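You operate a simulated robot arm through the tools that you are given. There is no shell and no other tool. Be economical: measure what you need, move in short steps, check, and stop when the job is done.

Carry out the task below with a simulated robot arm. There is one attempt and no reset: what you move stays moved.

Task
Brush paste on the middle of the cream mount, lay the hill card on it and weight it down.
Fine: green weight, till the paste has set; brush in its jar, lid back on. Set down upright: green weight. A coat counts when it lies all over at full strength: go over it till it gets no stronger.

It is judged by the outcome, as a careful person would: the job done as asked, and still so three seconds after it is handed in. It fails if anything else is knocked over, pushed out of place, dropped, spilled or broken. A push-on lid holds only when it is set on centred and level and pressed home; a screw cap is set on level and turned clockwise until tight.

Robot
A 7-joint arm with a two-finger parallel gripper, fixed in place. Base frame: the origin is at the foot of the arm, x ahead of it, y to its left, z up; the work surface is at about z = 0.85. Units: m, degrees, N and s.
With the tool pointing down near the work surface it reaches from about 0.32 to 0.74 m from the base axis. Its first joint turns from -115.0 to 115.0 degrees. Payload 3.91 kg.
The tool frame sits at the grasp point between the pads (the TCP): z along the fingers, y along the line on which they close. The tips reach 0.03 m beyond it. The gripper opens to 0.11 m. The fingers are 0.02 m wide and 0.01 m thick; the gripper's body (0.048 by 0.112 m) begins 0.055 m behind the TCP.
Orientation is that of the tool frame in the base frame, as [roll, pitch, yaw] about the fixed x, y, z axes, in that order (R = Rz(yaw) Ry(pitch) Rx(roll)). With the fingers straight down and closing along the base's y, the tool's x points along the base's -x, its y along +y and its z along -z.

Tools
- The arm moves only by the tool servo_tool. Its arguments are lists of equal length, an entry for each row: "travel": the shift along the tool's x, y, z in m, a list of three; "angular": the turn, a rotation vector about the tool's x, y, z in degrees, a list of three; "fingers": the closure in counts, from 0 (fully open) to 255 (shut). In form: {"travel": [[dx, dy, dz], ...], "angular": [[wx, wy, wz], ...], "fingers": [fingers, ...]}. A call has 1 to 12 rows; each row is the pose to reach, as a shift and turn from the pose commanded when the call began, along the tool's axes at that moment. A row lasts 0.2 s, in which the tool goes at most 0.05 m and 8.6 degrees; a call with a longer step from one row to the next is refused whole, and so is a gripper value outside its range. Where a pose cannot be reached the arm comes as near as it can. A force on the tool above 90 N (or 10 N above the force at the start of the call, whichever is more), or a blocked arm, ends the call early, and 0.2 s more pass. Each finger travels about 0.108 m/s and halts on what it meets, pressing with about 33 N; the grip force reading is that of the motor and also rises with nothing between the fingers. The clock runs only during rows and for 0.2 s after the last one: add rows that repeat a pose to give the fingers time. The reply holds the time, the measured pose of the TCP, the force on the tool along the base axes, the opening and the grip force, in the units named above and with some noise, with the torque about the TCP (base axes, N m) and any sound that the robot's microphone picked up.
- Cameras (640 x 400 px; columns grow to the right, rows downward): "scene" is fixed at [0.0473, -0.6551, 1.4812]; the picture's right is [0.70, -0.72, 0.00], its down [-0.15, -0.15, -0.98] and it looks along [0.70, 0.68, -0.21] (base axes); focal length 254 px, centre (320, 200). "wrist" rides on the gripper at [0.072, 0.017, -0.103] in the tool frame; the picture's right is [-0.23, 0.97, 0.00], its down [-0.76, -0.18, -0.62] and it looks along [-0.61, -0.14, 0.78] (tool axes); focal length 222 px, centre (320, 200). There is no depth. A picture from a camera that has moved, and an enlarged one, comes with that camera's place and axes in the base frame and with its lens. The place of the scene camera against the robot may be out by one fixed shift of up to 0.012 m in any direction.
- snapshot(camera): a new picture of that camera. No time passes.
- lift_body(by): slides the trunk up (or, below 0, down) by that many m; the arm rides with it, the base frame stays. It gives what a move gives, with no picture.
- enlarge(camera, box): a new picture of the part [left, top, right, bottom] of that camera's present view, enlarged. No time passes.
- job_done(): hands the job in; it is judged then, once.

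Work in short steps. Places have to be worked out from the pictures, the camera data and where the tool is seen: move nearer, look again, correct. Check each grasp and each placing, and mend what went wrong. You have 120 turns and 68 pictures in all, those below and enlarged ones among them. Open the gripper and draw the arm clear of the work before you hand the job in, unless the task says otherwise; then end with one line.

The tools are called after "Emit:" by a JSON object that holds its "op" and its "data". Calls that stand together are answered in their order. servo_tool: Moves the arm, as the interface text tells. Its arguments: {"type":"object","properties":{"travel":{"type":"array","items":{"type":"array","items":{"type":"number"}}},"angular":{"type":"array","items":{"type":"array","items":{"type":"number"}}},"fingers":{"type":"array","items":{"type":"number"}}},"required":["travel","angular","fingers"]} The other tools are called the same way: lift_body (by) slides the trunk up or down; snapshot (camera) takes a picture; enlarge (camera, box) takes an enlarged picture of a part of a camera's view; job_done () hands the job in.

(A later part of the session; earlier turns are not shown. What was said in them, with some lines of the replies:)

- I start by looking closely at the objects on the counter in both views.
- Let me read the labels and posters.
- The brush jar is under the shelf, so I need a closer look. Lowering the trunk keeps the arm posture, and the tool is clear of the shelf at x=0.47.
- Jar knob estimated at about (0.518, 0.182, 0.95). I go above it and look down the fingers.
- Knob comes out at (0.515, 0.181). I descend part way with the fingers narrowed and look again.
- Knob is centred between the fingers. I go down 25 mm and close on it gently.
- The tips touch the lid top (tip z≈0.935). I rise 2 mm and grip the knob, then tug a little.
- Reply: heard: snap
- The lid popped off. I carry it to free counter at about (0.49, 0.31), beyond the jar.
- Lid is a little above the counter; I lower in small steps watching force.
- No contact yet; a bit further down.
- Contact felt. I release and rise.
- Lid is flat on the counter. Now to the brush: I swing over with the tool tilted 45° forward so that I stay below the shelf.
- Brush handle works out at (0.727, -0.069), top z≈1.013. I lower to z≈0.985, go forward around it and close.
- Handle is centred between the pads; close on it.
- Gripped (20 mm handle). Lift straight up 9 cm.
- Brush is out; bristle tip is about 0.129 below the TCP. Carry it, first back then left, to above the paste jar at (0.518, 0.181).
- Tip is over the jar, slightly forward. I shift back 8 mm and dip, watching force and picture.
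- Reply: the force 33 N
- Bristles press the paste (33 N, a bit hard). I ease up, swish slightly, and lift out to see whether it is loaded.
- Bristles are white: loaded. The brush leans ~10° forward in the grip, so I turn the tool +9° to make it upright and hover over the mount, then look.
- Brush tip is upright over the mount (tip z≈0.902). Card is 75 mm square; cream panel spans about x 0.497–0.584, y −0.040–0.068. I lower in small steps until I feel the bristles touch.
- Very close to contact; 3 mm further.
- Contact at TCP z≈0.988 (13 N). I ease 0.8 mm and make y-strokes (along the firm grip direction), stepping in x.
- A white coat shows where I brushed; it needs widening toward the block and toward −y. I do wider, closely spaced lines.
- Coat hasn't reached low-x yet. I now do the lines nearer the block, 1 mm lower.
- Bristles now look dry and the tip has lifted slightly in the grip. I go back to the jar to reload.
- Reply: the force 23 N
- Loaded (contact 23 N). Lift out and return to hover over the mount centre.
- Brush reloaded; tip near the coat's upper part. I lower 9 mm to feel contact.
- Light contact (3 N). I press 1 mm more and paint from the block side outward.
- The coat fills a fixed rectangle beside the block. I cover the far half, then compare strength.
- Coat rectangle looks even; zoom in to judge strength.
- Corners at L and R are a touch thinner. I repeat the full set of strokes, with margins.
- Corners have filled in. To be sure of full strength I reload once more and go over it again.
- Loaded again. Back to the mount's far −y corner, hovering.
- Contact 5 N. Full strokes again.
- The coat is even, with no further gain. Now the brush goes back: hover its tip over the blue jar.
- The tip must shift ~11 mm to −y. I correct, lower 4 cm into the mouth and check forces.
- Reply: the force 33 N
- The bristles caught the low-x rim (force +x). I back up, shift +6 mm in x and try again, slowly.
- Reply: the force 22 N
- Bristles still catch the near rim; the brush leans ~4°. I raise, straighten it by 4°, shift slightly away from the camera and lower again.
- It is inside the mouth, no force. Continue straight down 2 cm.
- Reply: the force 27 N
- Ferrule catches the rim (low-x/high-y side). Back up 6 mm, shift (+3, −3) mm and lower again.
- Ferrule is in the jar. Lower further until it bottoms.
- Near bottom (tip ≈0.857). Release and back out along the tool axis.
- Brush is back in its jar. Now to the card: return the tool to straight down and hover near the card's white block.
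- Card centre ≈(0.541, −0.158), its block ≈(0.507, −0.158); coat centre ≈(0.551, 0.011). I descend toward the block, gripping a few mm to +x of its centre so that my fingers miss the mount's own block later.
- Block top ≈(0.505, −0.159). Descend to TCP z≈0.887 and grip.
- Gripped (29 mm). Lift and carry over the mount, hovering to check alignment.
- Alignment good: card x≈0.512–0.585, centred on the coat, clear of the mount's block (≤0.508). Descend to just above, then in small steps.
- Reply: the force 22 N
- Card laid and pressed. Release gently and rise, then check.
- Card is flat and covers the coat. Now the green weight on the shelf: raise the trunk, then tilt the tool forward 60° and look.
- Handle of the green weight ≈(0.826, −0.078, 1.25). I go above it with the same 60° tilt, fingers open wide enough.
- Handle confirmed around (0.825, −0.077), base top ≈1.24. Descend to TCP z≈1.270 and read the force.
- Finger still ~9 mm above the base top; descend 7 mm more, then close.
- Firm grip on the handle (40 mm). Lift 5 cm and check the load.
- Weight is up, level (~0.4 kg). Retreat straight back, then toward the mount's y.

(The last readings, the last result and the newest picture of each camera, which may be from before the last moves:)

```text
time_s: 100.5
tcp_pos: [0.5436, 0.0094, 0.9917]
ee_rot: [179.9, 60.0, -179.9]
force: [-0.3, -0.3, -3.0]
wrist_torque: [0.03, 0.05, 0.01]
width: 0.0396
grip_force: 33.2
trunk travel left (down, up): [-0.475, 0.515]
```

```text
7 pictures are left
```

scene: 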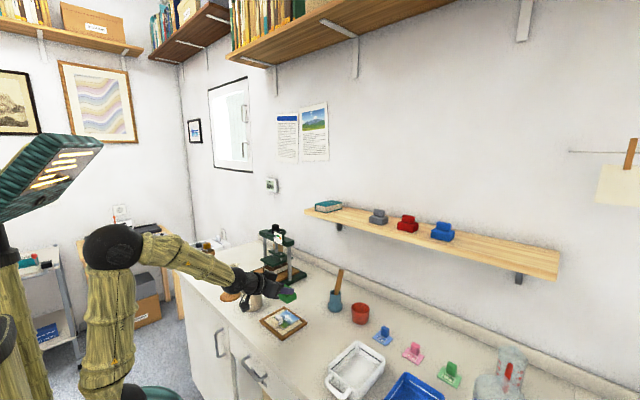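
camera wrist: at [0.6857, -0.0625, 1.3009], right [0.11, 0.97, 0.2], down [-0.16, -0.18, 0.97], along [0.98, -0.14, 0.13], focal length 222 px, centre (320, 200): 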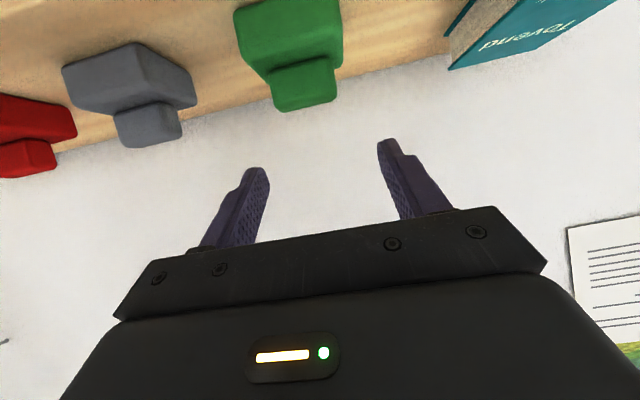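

Weight hovers ~7 cm over the card. Descend 4.5 cm and check alignment.

Emit:
{"op": "servo_tool", "data": {"travel": [[0.0195, 0.001, 0.0113], [0.039, 0.001, 0.0225], [0.039, 0.001, 0.0225]], "angular": [[0, 0, 0], [0, 0, 0], [0, 0, 0]], "fingers": [255, 255, 255]}}

Emit:
{"op": "enlarge", "data": {"camera": "scene", "box": [255, 280, 325, 350]}}

```text
time_s: 101.3
tcp_pos: [0.544, 0.0098, 0.947]
ee_rot: [180.0, 60.0, -179.9]
force: [-0.4, -0.2, -3.8]
wrist_torque: [0.02, 0.09, 0.04]
width: 0.0397
grip_force: 33.1
trunk travel left (down, up): [-0.475, 0.515]
```

```text
5.71 times, centred on (290, 315) of scene
camera zoom: at [0.0473, -0.6551, 1.4812], right [0.7, -0.72, 0.0], down [-0.15, -0.15, -0.98], along [0.7, 0.68, -0.21], focal length 1454 px, centre (491, -457)
```

zoom: 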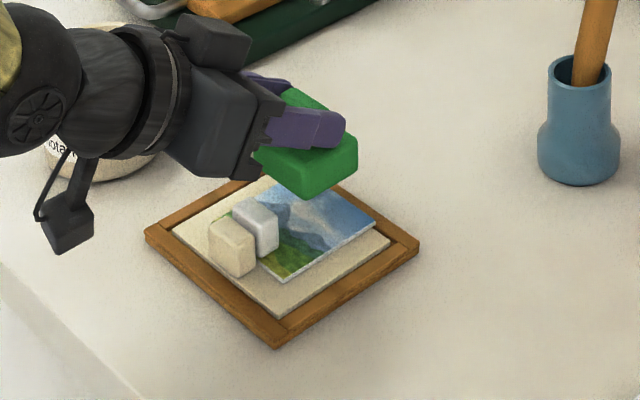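

Weight spans about x 0.539–0.577, centred in y on the card, clear of the blocks. Descend 2 cm, then in small steps to contact.

Emit:
{"op": "servo_tool", "data": {"travel": [[0.0087, 0, 0.005], [0.0173, 0, 0.01], [0.0173, 0, 0.01]], "angular": [[0, 0, 0], [0, 0, 0], [0, 0, 0]], "fingers": [255, 255, 255]}}

Emit:
{"op": "servo_tool", "data": {"travel": [[0.0035, 0, 0.002], [0.0035, 0, 0.002]], "angular": [[0, 0, 0], [0, 0, 0]], "fingers": [255, 255]}}

Emit:
{"op": "servo_tool", "data": {"travel": [[0.0026, 0, 0.0015], [0.0026, 0, 0.0015]], "angular": [[0, 0, 0], [0, 0, 0]], "fingers": [255, 255]}}

```text
time_s: 102.1
tcp_pos: [0.5428, 0.0099, 0.9261]
ee_rot: [180.0, 60.0, -179.9]
force: [0.5, -0.3, -3.8]
wrist_torque: [0.0, 0.09, -0.03]
width: 0.0398
grip_force: 33.7
trunk travel left (down, up): [-0.475, 0.515]
```

```text
time_s: 102.7
tcp_pos: [0.5415, 0.0115, 0.9234]
ee_rot: [179.9, 60.0, -179.9]
force: [-0.2, 0.3, -3.2]
wrist_torque: [0.01, 0.07, 0.01]
width: 0.0396
grip_force: 33.3
trunk travel left (down, up): [-0.475, 0.515]
```

```text
time_s: 103.3
tcp_pos: [0.5429, 0.01, 0.9209]
ee_rot: [180.0, 59.9, -179.8]
force: [0.2, 0.2, -3.9]
wrist_torque: [0.01, 0.08, 0.01]
width: 0.0397
grip_force: 32.4
trunk travel left (down, up): [-0.475, 0.515]
```

Emit:
{"op": "servo_tool", "data": {"travel": [[0.0026, 0, 0.0015], [0.0026, 0, 0.0015]], "angular": [[0, 0, 0], [0, 0, 0]], "fingers": [255, 255]}}

Emit:
{"op": "servo_tool", "data": {"travel": [[0.0026, 0, 0.0015], [0.0026, 0, 0.0015]], "angular": [[0, 0, 0], [0, 0, 0]], "fingers": [255, 255]}}

Emit:
{"op": "servo_tool", "data": {"travel": [[0.0018, 0, 0.001], [0.0018, 0, 0.001]], "angular": [[0, 0, 0], [0, 0, 0]], "fingers": [255, 255]}}

```text
time_s: 103.9
tcp_pos: [0.5436, 0.0102, 0.917]
ee_rot: [-179.9, 59.9, -179.8]
force: [-0.1, -0.1, -3.4]
wrist_torque: [0.0, 0.09, -0.01]
width: 0.0396
grip_force: 32.7
trunk travel left (down, up): [-0.475, 0.515]
```

```text
time_s: 104.5
tcp_pos: [0.5436, 0.0102, 0.9145]
ee_rot: [-179.9, 60.1, -179.8]
force: [0.5, 0.5, 4.8]
wrist_torque: [-0.03, 0.01, 0.01]
width: 0.0396
grip_force: 33.3
trunk travel left (down, up): [-0.475, 0.515]
```

```text
time_s: 105.1
tcp_pos: [0.5434, 0.0096, 0.914]
ee_rot: [-179.9, 60.3, -179.9]
force: [3.0, -0.8, 19.5]
wrist_torque: [-0.06, -0.13, 0.03]
width: 0.0394
grip_force: 32.5
trunk travel left (down, up): [-0.475, 0.515]
```

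Weight is seated. Release, rise straight up.

Emit:
{"op": "servo_tool", "data": {"travel": [[-0.001, 0, -0.0006], [-0.001, 0, -0.0006], [-0.001, 0, -0.0006], [-0.0217, 0, -0.0125], [-0.052, 0, -0.03], [-0.08, 0, -0.046], [-0.08, 0, -0.046]], "angular": [[0, 0, 0], [0, 0, 0], [0, 0, 0], [0, 0, 0], [0, 0, 0], [0, 0, 0], [0, 0, 0]], "fingers": [200, 110, 110, 110, 110, 110, 110]}}

Emit:
{"op": "enlarge", "data": {"camera": "scene", "box": [215, 260, 335, 350]}}

```text
time_s: 106.7
tcp_pos: [0.5416, 0.0109, 1.0058]
ee_rot: [-180.0, 59.9, -180.0]
force: [-0.6, -0.3, -0.5]
wrist_torque: [-0.01, -0.03, 0.0]
width: 0.0626
grip_force: 0.0
trunk travel left (down, up): [-0.475, 0.515]
```

```text
4.44 times, centred on (275, 305) of scene
camera zoom: at [0.0473, -0.6551, 1.4812], right [0.7, -0.72, 0.0], down [-0.15, -0.15, -0.98], along [0.7, 0.68, -0.21], focal length 1131 px, centre (520, -267)
```

zoom: 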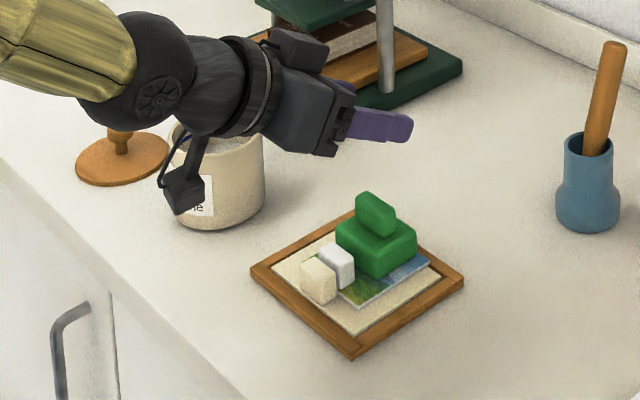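

Weight stands upright on the card. Now the lid: swing back, straightening the tool to vertical, above the lid at (0.490, 0.310).

Emit:
{"op": "servo_tool", "data": {"travel": [[-0.0015, 0.0374, -0.0083], [-0.003, 0.0748, -0.0167], [-0.0046, 0.1122, -0.025], [-0.0062, 0.1496, -0.0334], [-0.0077, 0.187, -0.0417], [-0.0092, 0.2243, -0.05], [-0.0108, 0.2617, -0.0584], [-0.0123, 0.2991, -0.0667], [-0.0123, 0.2991, -0.0667]], "angular": [[0, 7.5, 0], [0, 15, 0], [0, 22.5, 0], [0, 30, 0], [0, 37.5, 0], [0, 45, 0], [0, 52.5, 0], [0, 60, 0], [0, 60, 0]], "fingers": [110, 110, 110, 110, 110, 110, 110, 110, 110]}}

```text
time_s: 108.7
tcp_pos: [0.4921, 0.3098, 1.0476]
ee_rot: [-179.9, -0.1, -179.9]
force: [0.9, 0.0, 0.0]
wrist_torque: [-0.03, 0.01, -0.01]
width: 0.0626
grip_force: 0.0
out of reach, approached as far as the arm can: row 1
trunk travel left (down, up): [-0.475, 0.515]
```

In position. Descend partway and verify knob alignment.

Emit:
{"op": "servo_tool", "data": {"travel": [[0, 0, 0.045], [0, 0, 0.09], [0, 0, 0.12], [0, 0, 0.12]], "angular": [[0, 0, 0], [0, 0, 0], [0, 0, 0], [0, 0, 0]], "fingers": [130, 130, 130, 130]}}

Emit:
{"op": "enlarge", "data": {"camera": "wrist", "box": [140, 50, 460, 250]}}

```text
time_s: 109.7
tcp_pos: [0.4918, 0.3095, 0.9281]
ee_rot: [180.0, 0.0, -179.9]
force: [1.0, 0.8, 0.1]
wrist_torque: [0.03, 0.0, 0.0]
width: 0.0539
grip_force: 0.1
trunk travel left (down, up): [-0.475, 0.515]
```

```text
2.00 times, centred on (300, 150) of wrist
camera zoom: at [0.419, 0.3261, 1.0325], right [0.23, 0.97, 0.0], down [0.76, -0.18, 0.62], along [0.61, -0.14, -0.78], focal length 444 px, centre (360, 300)
```

zoom: 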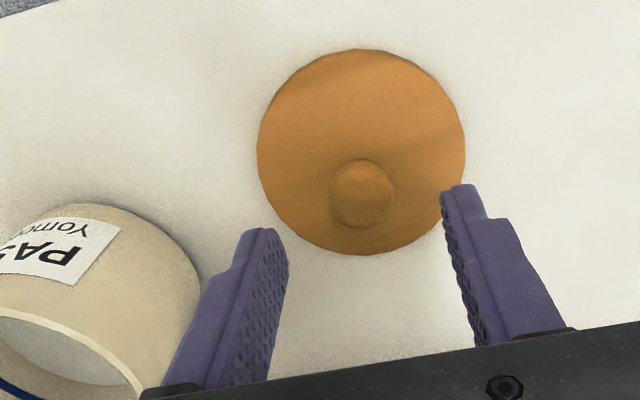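

Knob aligned at (0.491, 0.310). Descend, grip, lift.

Emit:
{"op": "servo_tool", "data": {"travel": [[0, 0.0005, 0.02], [0, 0.0005, 0.035], [0, 0.0005, 0.035], [0, 0.0005, 0.035], [0, 0.0005, 0.035], [0, 0.0005, 0.035]], "angular": [[0, 0, 0], [0, 0, 0], [0, 0, 0], [0, 0, 0], [0, 0, 0], [0, 0, 0]], "fingers": [130, 130, 130, 255, 255, 255]}}

Emit:
{"op": "servo_tool", "data": {"travel": [[0, 0, -0.03], [0, 0, -0.07], [0, 0, -0.105], [-0.01, -0.04, -0.105], [-0.02, -0.08, -0.105], [-0.0275, -0.12, -0.105], [-0.0275, -0.1295, -0.095], [-0.0275, -0.1295, -0.095]], "angular": [[0, 0, 0], [0, 0, 0], [0, 0, 0], [0, 0, 0], [0, 0, 0], [0, 0, 0], [0, 0, 0], [0, 0, 0]], "fingers": [255, 255, 255, 255, 255, 255, 255, 255]}}

Emit:
{"op": "enlarge", "data": {"camera": "scene", "box": [230, 250, 290, 310]}}

```text
time_s: 111.1
tcp_pos: [0.4914, 0.3096, 0.8944]
ee_rot: [-180.0, 0.1, -180.0]
force: [0.6, -0.6, 0.3]
wrist_torque: [0.04, 0.0, 0.04]
width: 0.0223
grip_force: 33.1
trunk travel left (down, up): [-0.475, 0.515]
```

```text
time_s: 112.9
tcp_pos: [0.5195, 0.1801, 0.9879]
ee_rot: [-180.0, 0.0, -179.9]
force: [-0.4, 0.7, -1.0]
wrist_torque: [0.02, -0.03, -0.03]
width: 0.0222
grip_force: 33.5
trunk travel left (down, up): [-0.475, 0.515]
```

```text
6.67 times, centred on (260, 280) of scene
camera zoom: at [0.0473, -0.6551, 1.4812], right [0.7, -0.72, 0.0], down [-0.15, -0.15, -0.98], along [0.7, 0.68, -0.21], focal length 1696 px, centre (720, -333)
```

zoom: 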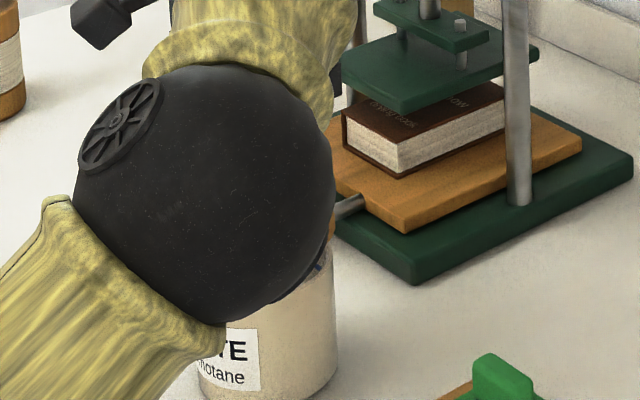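

The forearm blocks the scene view, so I rely on geometry: lid is where it was lifted off (0.5195 incl. grip offset, 0.1805). Lower and feel the contact.

Emit:
{"op": "servo_tool", "data": {"travel": [[0, 0.0005, 0.006], [0, 0.0005, 0.012], [0, 0.0005, 0.012]], "angular": [[0, 0, 0], [0, 0, 0], [0, 0, 0]], "fingers": [255, 255, 255]}}

Emit:
{"op": "enlarge", "data": {"camera": "wrist", "box": [200, 60, 440, 210]}}

```text
time_s: 113.7
tcp_pos: [0.5189, 0.1816, 0.9764]
ee_rot: [180.0, 0.1, -179.9]
force: [1.0, 0.5, -0.4]
wrist_torque: [-0.02, 0.02, -0.01]
width: 0.0223
grip_force: 33.6
trunk travel left (down, up): [-0.475, 0.515]
```

```text
2.67 times, centred on (320, 135) of wrist
camera zoom: at [0.4462, 0.1979, 1.081], right [0.23, 0.97, 0.0], down [0.76, -0.18, 0.62], along [0.61, -0.14, -0.78], focal length 592 px, centre (320, 373)
```

zoom: 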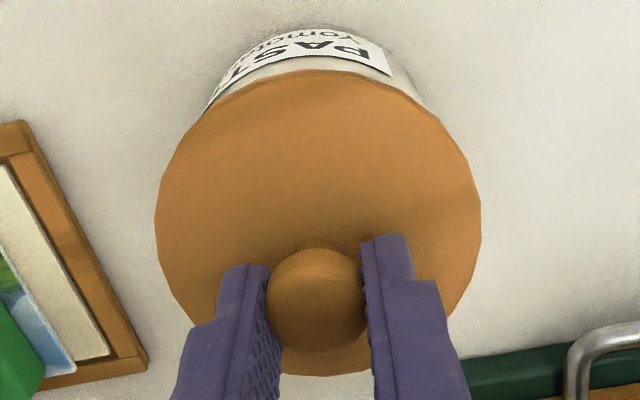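

Lid looks centred over the jar. Lower in 2–3 mm steps to contact, then press.

Emit:
{"op": "servo_tool", "data": {"travel": [[0, 0, 0.003], [0, 0, 0.005], [0, 0, 0.005]], "angular": [[0, 0, 0], [0, 0, 0], [0, 0, 0]], "fingers": [255, 255, 255]}}

Emit:
{"op": "servo_tool", "data": {"travel": [[0, 0, 0.002], [0, 0, 0.003], [0, 0, 0.003]], "angular": [[0, 0, 0], [0, 0, 0], [0, 0, 0]], "fingers": [255, 255, 255]}}

```text
time_s: 114.5
tcp_pos: [0.5192, 0.1811, 0.9712]
ee_rot: [180.0, 0.0, -180.0]
force: [0.3, -0.6, 0.2]
wrist_torque: [0.01, 0.01, -0.01]
width: 0.0222
grip_force: 32.4
trunk travel left (down, up): [-0.475, 0.515]
```

```text
time_s: 115.3
tcp_pos: [0.5178, 0.1793, 0.9691]
ee_rot: [-179.9, 0.1, -180.0]
force: [2.7, -2.3, 8.4]
wrist_torque: [-0.09, -0.01, -0.01]
width: 0.0221
grip_force: 32.7
trunk travel left (down, up): [-0.475, 0.515]
heard: snap
```

A snap — the lid went home. Press a little more to be sure, then release and rise.

Emit:
{"op": "servo_tool", "data": {"travel": [[0, 0, 0.002], [0, 0, 0.003], [0, 0, 0.003]], "angular": [[0, 0, 0], [0, 0, 0], [0, 0, 0]], "fingers": [255, 255, 255]}}

Emit:
{"op": "servo_tool", "data": {"travel": [[0, 0, -0.003], [0, 0, -0.003], [0, 0, -0.003], [0, 0, -0.04], [0, 0, -0.08], [0.02, 0, -0.12], [0.04, 0, -0.15], [0.04, 0, -0.15]], "angular": [[0, 0, 0], [0, 0, 0], [0, 0, 0], [0, 0, 0], [0, 0, 0], [0, 0, 0], [0, 0, 0], [0, 0, 0]], "fingers": [200, 120, 120, 120, 120, 120, 120, 0]}}

```text
time_s: 116.1
tcp_pos: [0.5183, 0.1808, 0.9677]
ee_rot: [179.8, 0.3, -179.9]
force: [12.9, -2.9, 41.0]
wrist_torque: [-0.02, -0.16, 0.05]
width: 0.0224
grip_force: 32.9
trunk travel left (down, up): [-0.475, 0.515]
```

```text
time_s: 117.9
tcp_pos: [0.4773, 0.1811, 1.1167]
ee_rot: [-180.0, 0.0, 180.0]
force: [0.2, 0.0, -0.2]
wrist_torque: [-0.01, -0.04, 0.0]
width: 0.11
grip_force: 0.0
trunk travel left (down, up): [-0.475, 0.515]
```

Lid is on and the arm is clear. Raise the trunk to get out of the way (also lets the paste set) and look.

Emit:
{"op": "lift_body", "data": {"by": 0.4}}

Emit:
{"op": "enlarge", "data": {"camera": "scene", "box": [220, 250, 370, 350]}}

```text
time_s: 121.8
tcp_pos: [0.4785, 0.1814, 1.5153]
ee_rot: [180.0, 0.0, -179.9]
force: [0.1, 0.3, 0.5]
wrist_torque: [0.03, -0.01, 0.0]
width: 0.1103
grip_force: 0.1
trunk travel left (down, up): [-0.875, 0.115]
```

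```text
4.00 times, centred on (295, 300) of scene
camera zoom: at [0.0473, -0.6551, 1.4812], right [0.7, -0.72, 0.0], down [-0.15, -0.15, -0.98], along [0.7, 0.68, -0.21], focal length 1018 px, centre (420, -200)
```

zoom: 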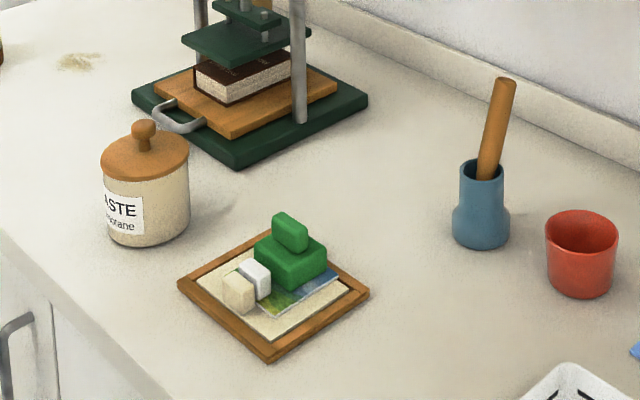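

Everything is in place. I let time pass for the paste to set under the weight, moving only the trunk high up and clear.

Emit:
{"op": "lift_body", "data": {"by": -0.35}}

Emit:
{"op": "lift_body", "data": {"by": 0.35}}

Emit:
{"op": "lift_body", "data": {"by": -0.35}}

Emit:
{"op": "lift_body", "data": {"by": 0.35}}

Emit:
{"op": "lift_body", "data": {"by": -0.35}}

Emit:
{"op": "lift_body", "data": {"by": 0.35}}

Emit:
{"op": "lift_body", "data": {"by": -0.35}}

Emit:
{"op": "lift_body", "data": {"by": 0.35}}

```text
time_s: 125.2
tcp_pos: [0.4779, 0.1811, 1.1648]
ee_rot: [179.9, 0.0, -179.9]
force: [-0.1, -0.3, 0.6]
wrist_torque: [0.0, 0.01, -0.02]
width: 0.11
grip_force: 0.0
trunk travel left (down, up): [-0.525, 0.465]
```

```text
time_s: 128.6
tcp_pos: [0.4774, 0.1816, 1.5151]
ee_rot: [-180.0, -0.1, -179.9]
force: [-0.5, -0.6, -0.5]
wrist_torque: [0.01, 0.04, 0.01]
width: 0.1101
grip_force: 0.1
trunk travel left (down, up): [-0.875, 0.115]
```

```text
time_s: 132.0
tcp_pos: [0.478, 0.1825, 1.1664]
ee_rot: [180.0, 0.0, -179.9]
force: [-0.2, -0.9, 0.2]
wrist_torque: [0.0, 0.01, -0.01]
width: 0.1101
grip_force: 0.0
trunk travel left (down, up): [-0.525, 0.465]
```

```text
time_s: 135.4
tcp_pos: [0.4776, 0.1798, 1.5154]
ee_rot: [-180.0, 0.1, -179.9]
force: [0.2, -0.2, -0.5]
wrist_torque: [-0.01, 0.02, 0.04]
width: 0.1099
grip_force: 0.0
trunk travel left (down, up): [-0.875, 0.115]
```

```text
time_s: 138.8
tcp_pos: [0.4773, 0.1817, 1.1656]
ee_rot: [-179.9, 0.0, -179.9]
force: [0.3, -0.1, 0.3]
wrist_torque: [0.02, -0.01, -0.01]
width: 0.1099
grip_force: 0.1
trunk travel left (down, up): [-0.525, 0.465]
```

```text
time_s: 142.3
tcp_pos: [0.4776, 0.1812, 1.5161]
ee_rot: [-179.9, 0.0, -180.0]
force: [0.4, -1.0, 0.2]
wrist_torque: [0.02, -0.01, 0.0]
width: 0.1099
grip_force: 0.0
trunk travel left (down, up): [-0.875, 0.115]
```

```text
time_s: 145.7
tcp_pos: [0.4773, 0.1822, 1.1653]
ee_rot: [-180.0, 0.0, -180.0]
force: [0.9, -0.3, 0.2]
wrist_torque: [-0.01, -0.02, 0.0]
width: 0.1098
grip_force: 0.2
trunk travel left (down, up): [-0.525, 0.465]
```

```text
time_s: 149.1
tcp_pos: [0.4791, 0.1809, 1.5155]
ee_rot: [180.0, 0.0, -179.9]
force: [-0.5, 0.6, -0.5]
wrist_torque: [0.01, 0.03, 0.0]
width: 0.11
grip_force: 0.1
trunk travel left (down, up): [-0.875, 0.115]
```

44 s under the weight so far; I wait a little longer.

Emit:
{"op": "lift_body", "data": {"by": -0.35}}

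Emit:
{"op": "lift_body", "data": {"by": 0.35}}

Emit:
{"op": "lift_body", "data": {"by": -0.35}}

Emit:
{"op": "lift_body", "data": {"by": 0.35}}

Emit:
{"op": "lift_body", "data": {"by": -0.35}}

Emit:
{"op": "lift_body", "data": {"by": 0.35}}

Emit:
{"op": "enlarge", "data": {"camera": "scene", "box": [260, 290, 330, 345]}}

```text
time_s: 152.5
tcp_pos: [0.4774, 0.1822, 1.1651]
ee_rot: [-180.0, 0.0, -179.9]
force: [0.3, -0.1, -0.8]
wrist_torque: [0.0, 0.01, -0.05]
width: 0.11
grip_force: 0.0
trunk travel left (down, up): [-0.525, 0.465]
```

```text
time_s: 155.9
tcp_pos: [0.4783, 0.182, 1.5148]
ee_rot: [-179.9, 0.0, -179.9]
force: [0.0, -0.2, 0.5]
wrist_torque: [-0.01, 0.0, -0.01]
width: 0.11
grip_force: 0.1
trunk travel left (down, up): [-0.875, 0.115]
```

```text
time_s: 159.4
tcp_pos: [0.4783, 0.1812, 1.1661]
ee_rot: [179.9, 0.1, -180.0]
force: [0.1, -0.1, 0.0]
wrist_torque: [-0.03, 0.01, -0.03]
width: 0.11
grip_force: 0.0
trunk travel left (down, up): [-0.525, 0.465]
```

```text
time_s: 162.8
tcp_pos: [0.4793, 0.1807, 1.5144]
ee_rot: [179.9, 0.0, -179.8]
force: [-0.3, 0.5, 0.2]
wrist_torque: [-0.06, -0.01, 0.01]
width: 0.11
grip_force: 0.1
trunk travel left (down, up): [-0.875, 0.115]
```

```text
time_s: 166.2
tcp_pos: [0.4784, 0.1808, 1.165]
ee_rot: [180.0, -0.1, -179.9]
force: [-0.5, -0.4, 0.1]
wrist_torque: [0.01, 0.0, 0.0]
width: 0.1101
grip_force: 0.1
trunk travel left (down, up): [-0.525, 0.465]
```

```text
time_s: 169.6
tcp_pos: [0.4788, 0.1816, 1.514]
ee_rot: [-179.9, 0.1, -179.9]
force: [-0.6, 0.0, 0.0]
wrist_torque: [-0.03, 0.01, -0.05]
width: 0.1098
grip_force: 0.0
trunk travel left (down, up): [-0.875, 0.115]
```

```text
7.27 times, centred on (295, 318) of scene
camera zoom: at [0.0473, -0.6551, 1.4812], right [0.7, -0.72, 0.0], down [-0.15, -0.15, -0.98], along [0.7, 0.68, -0.21], focal length 1850 px, centre (502, -654)
```

zoom: 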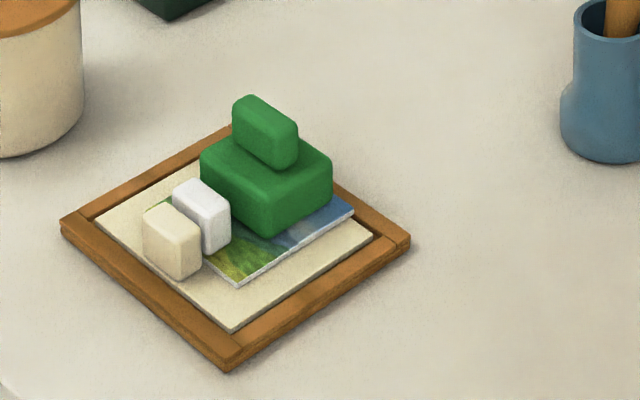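

The card is pasted over the coat on the mount, with the green weight upright on it for about 65 s so far. The brush is in its jar, the paste lid is pressed home, and the arm is clear.

Emit:
{"op": "job_done", "data": {}}

```text
The job is handed in.
```

I handed the job in with the hill card pasted onto the cream mount and the green weight standing upright on it; I couldn't confirm that the paste has set. It had about 65 seconds under the weight, nothing showed a setting time, and I left the weight in place. The card sits about 1 cm off the mount's centre because the mount's own block is in the way. The coat under it was even and no longer getting stronger. The brush is back in its jar, and the paste lid snapped on and was pressed home.
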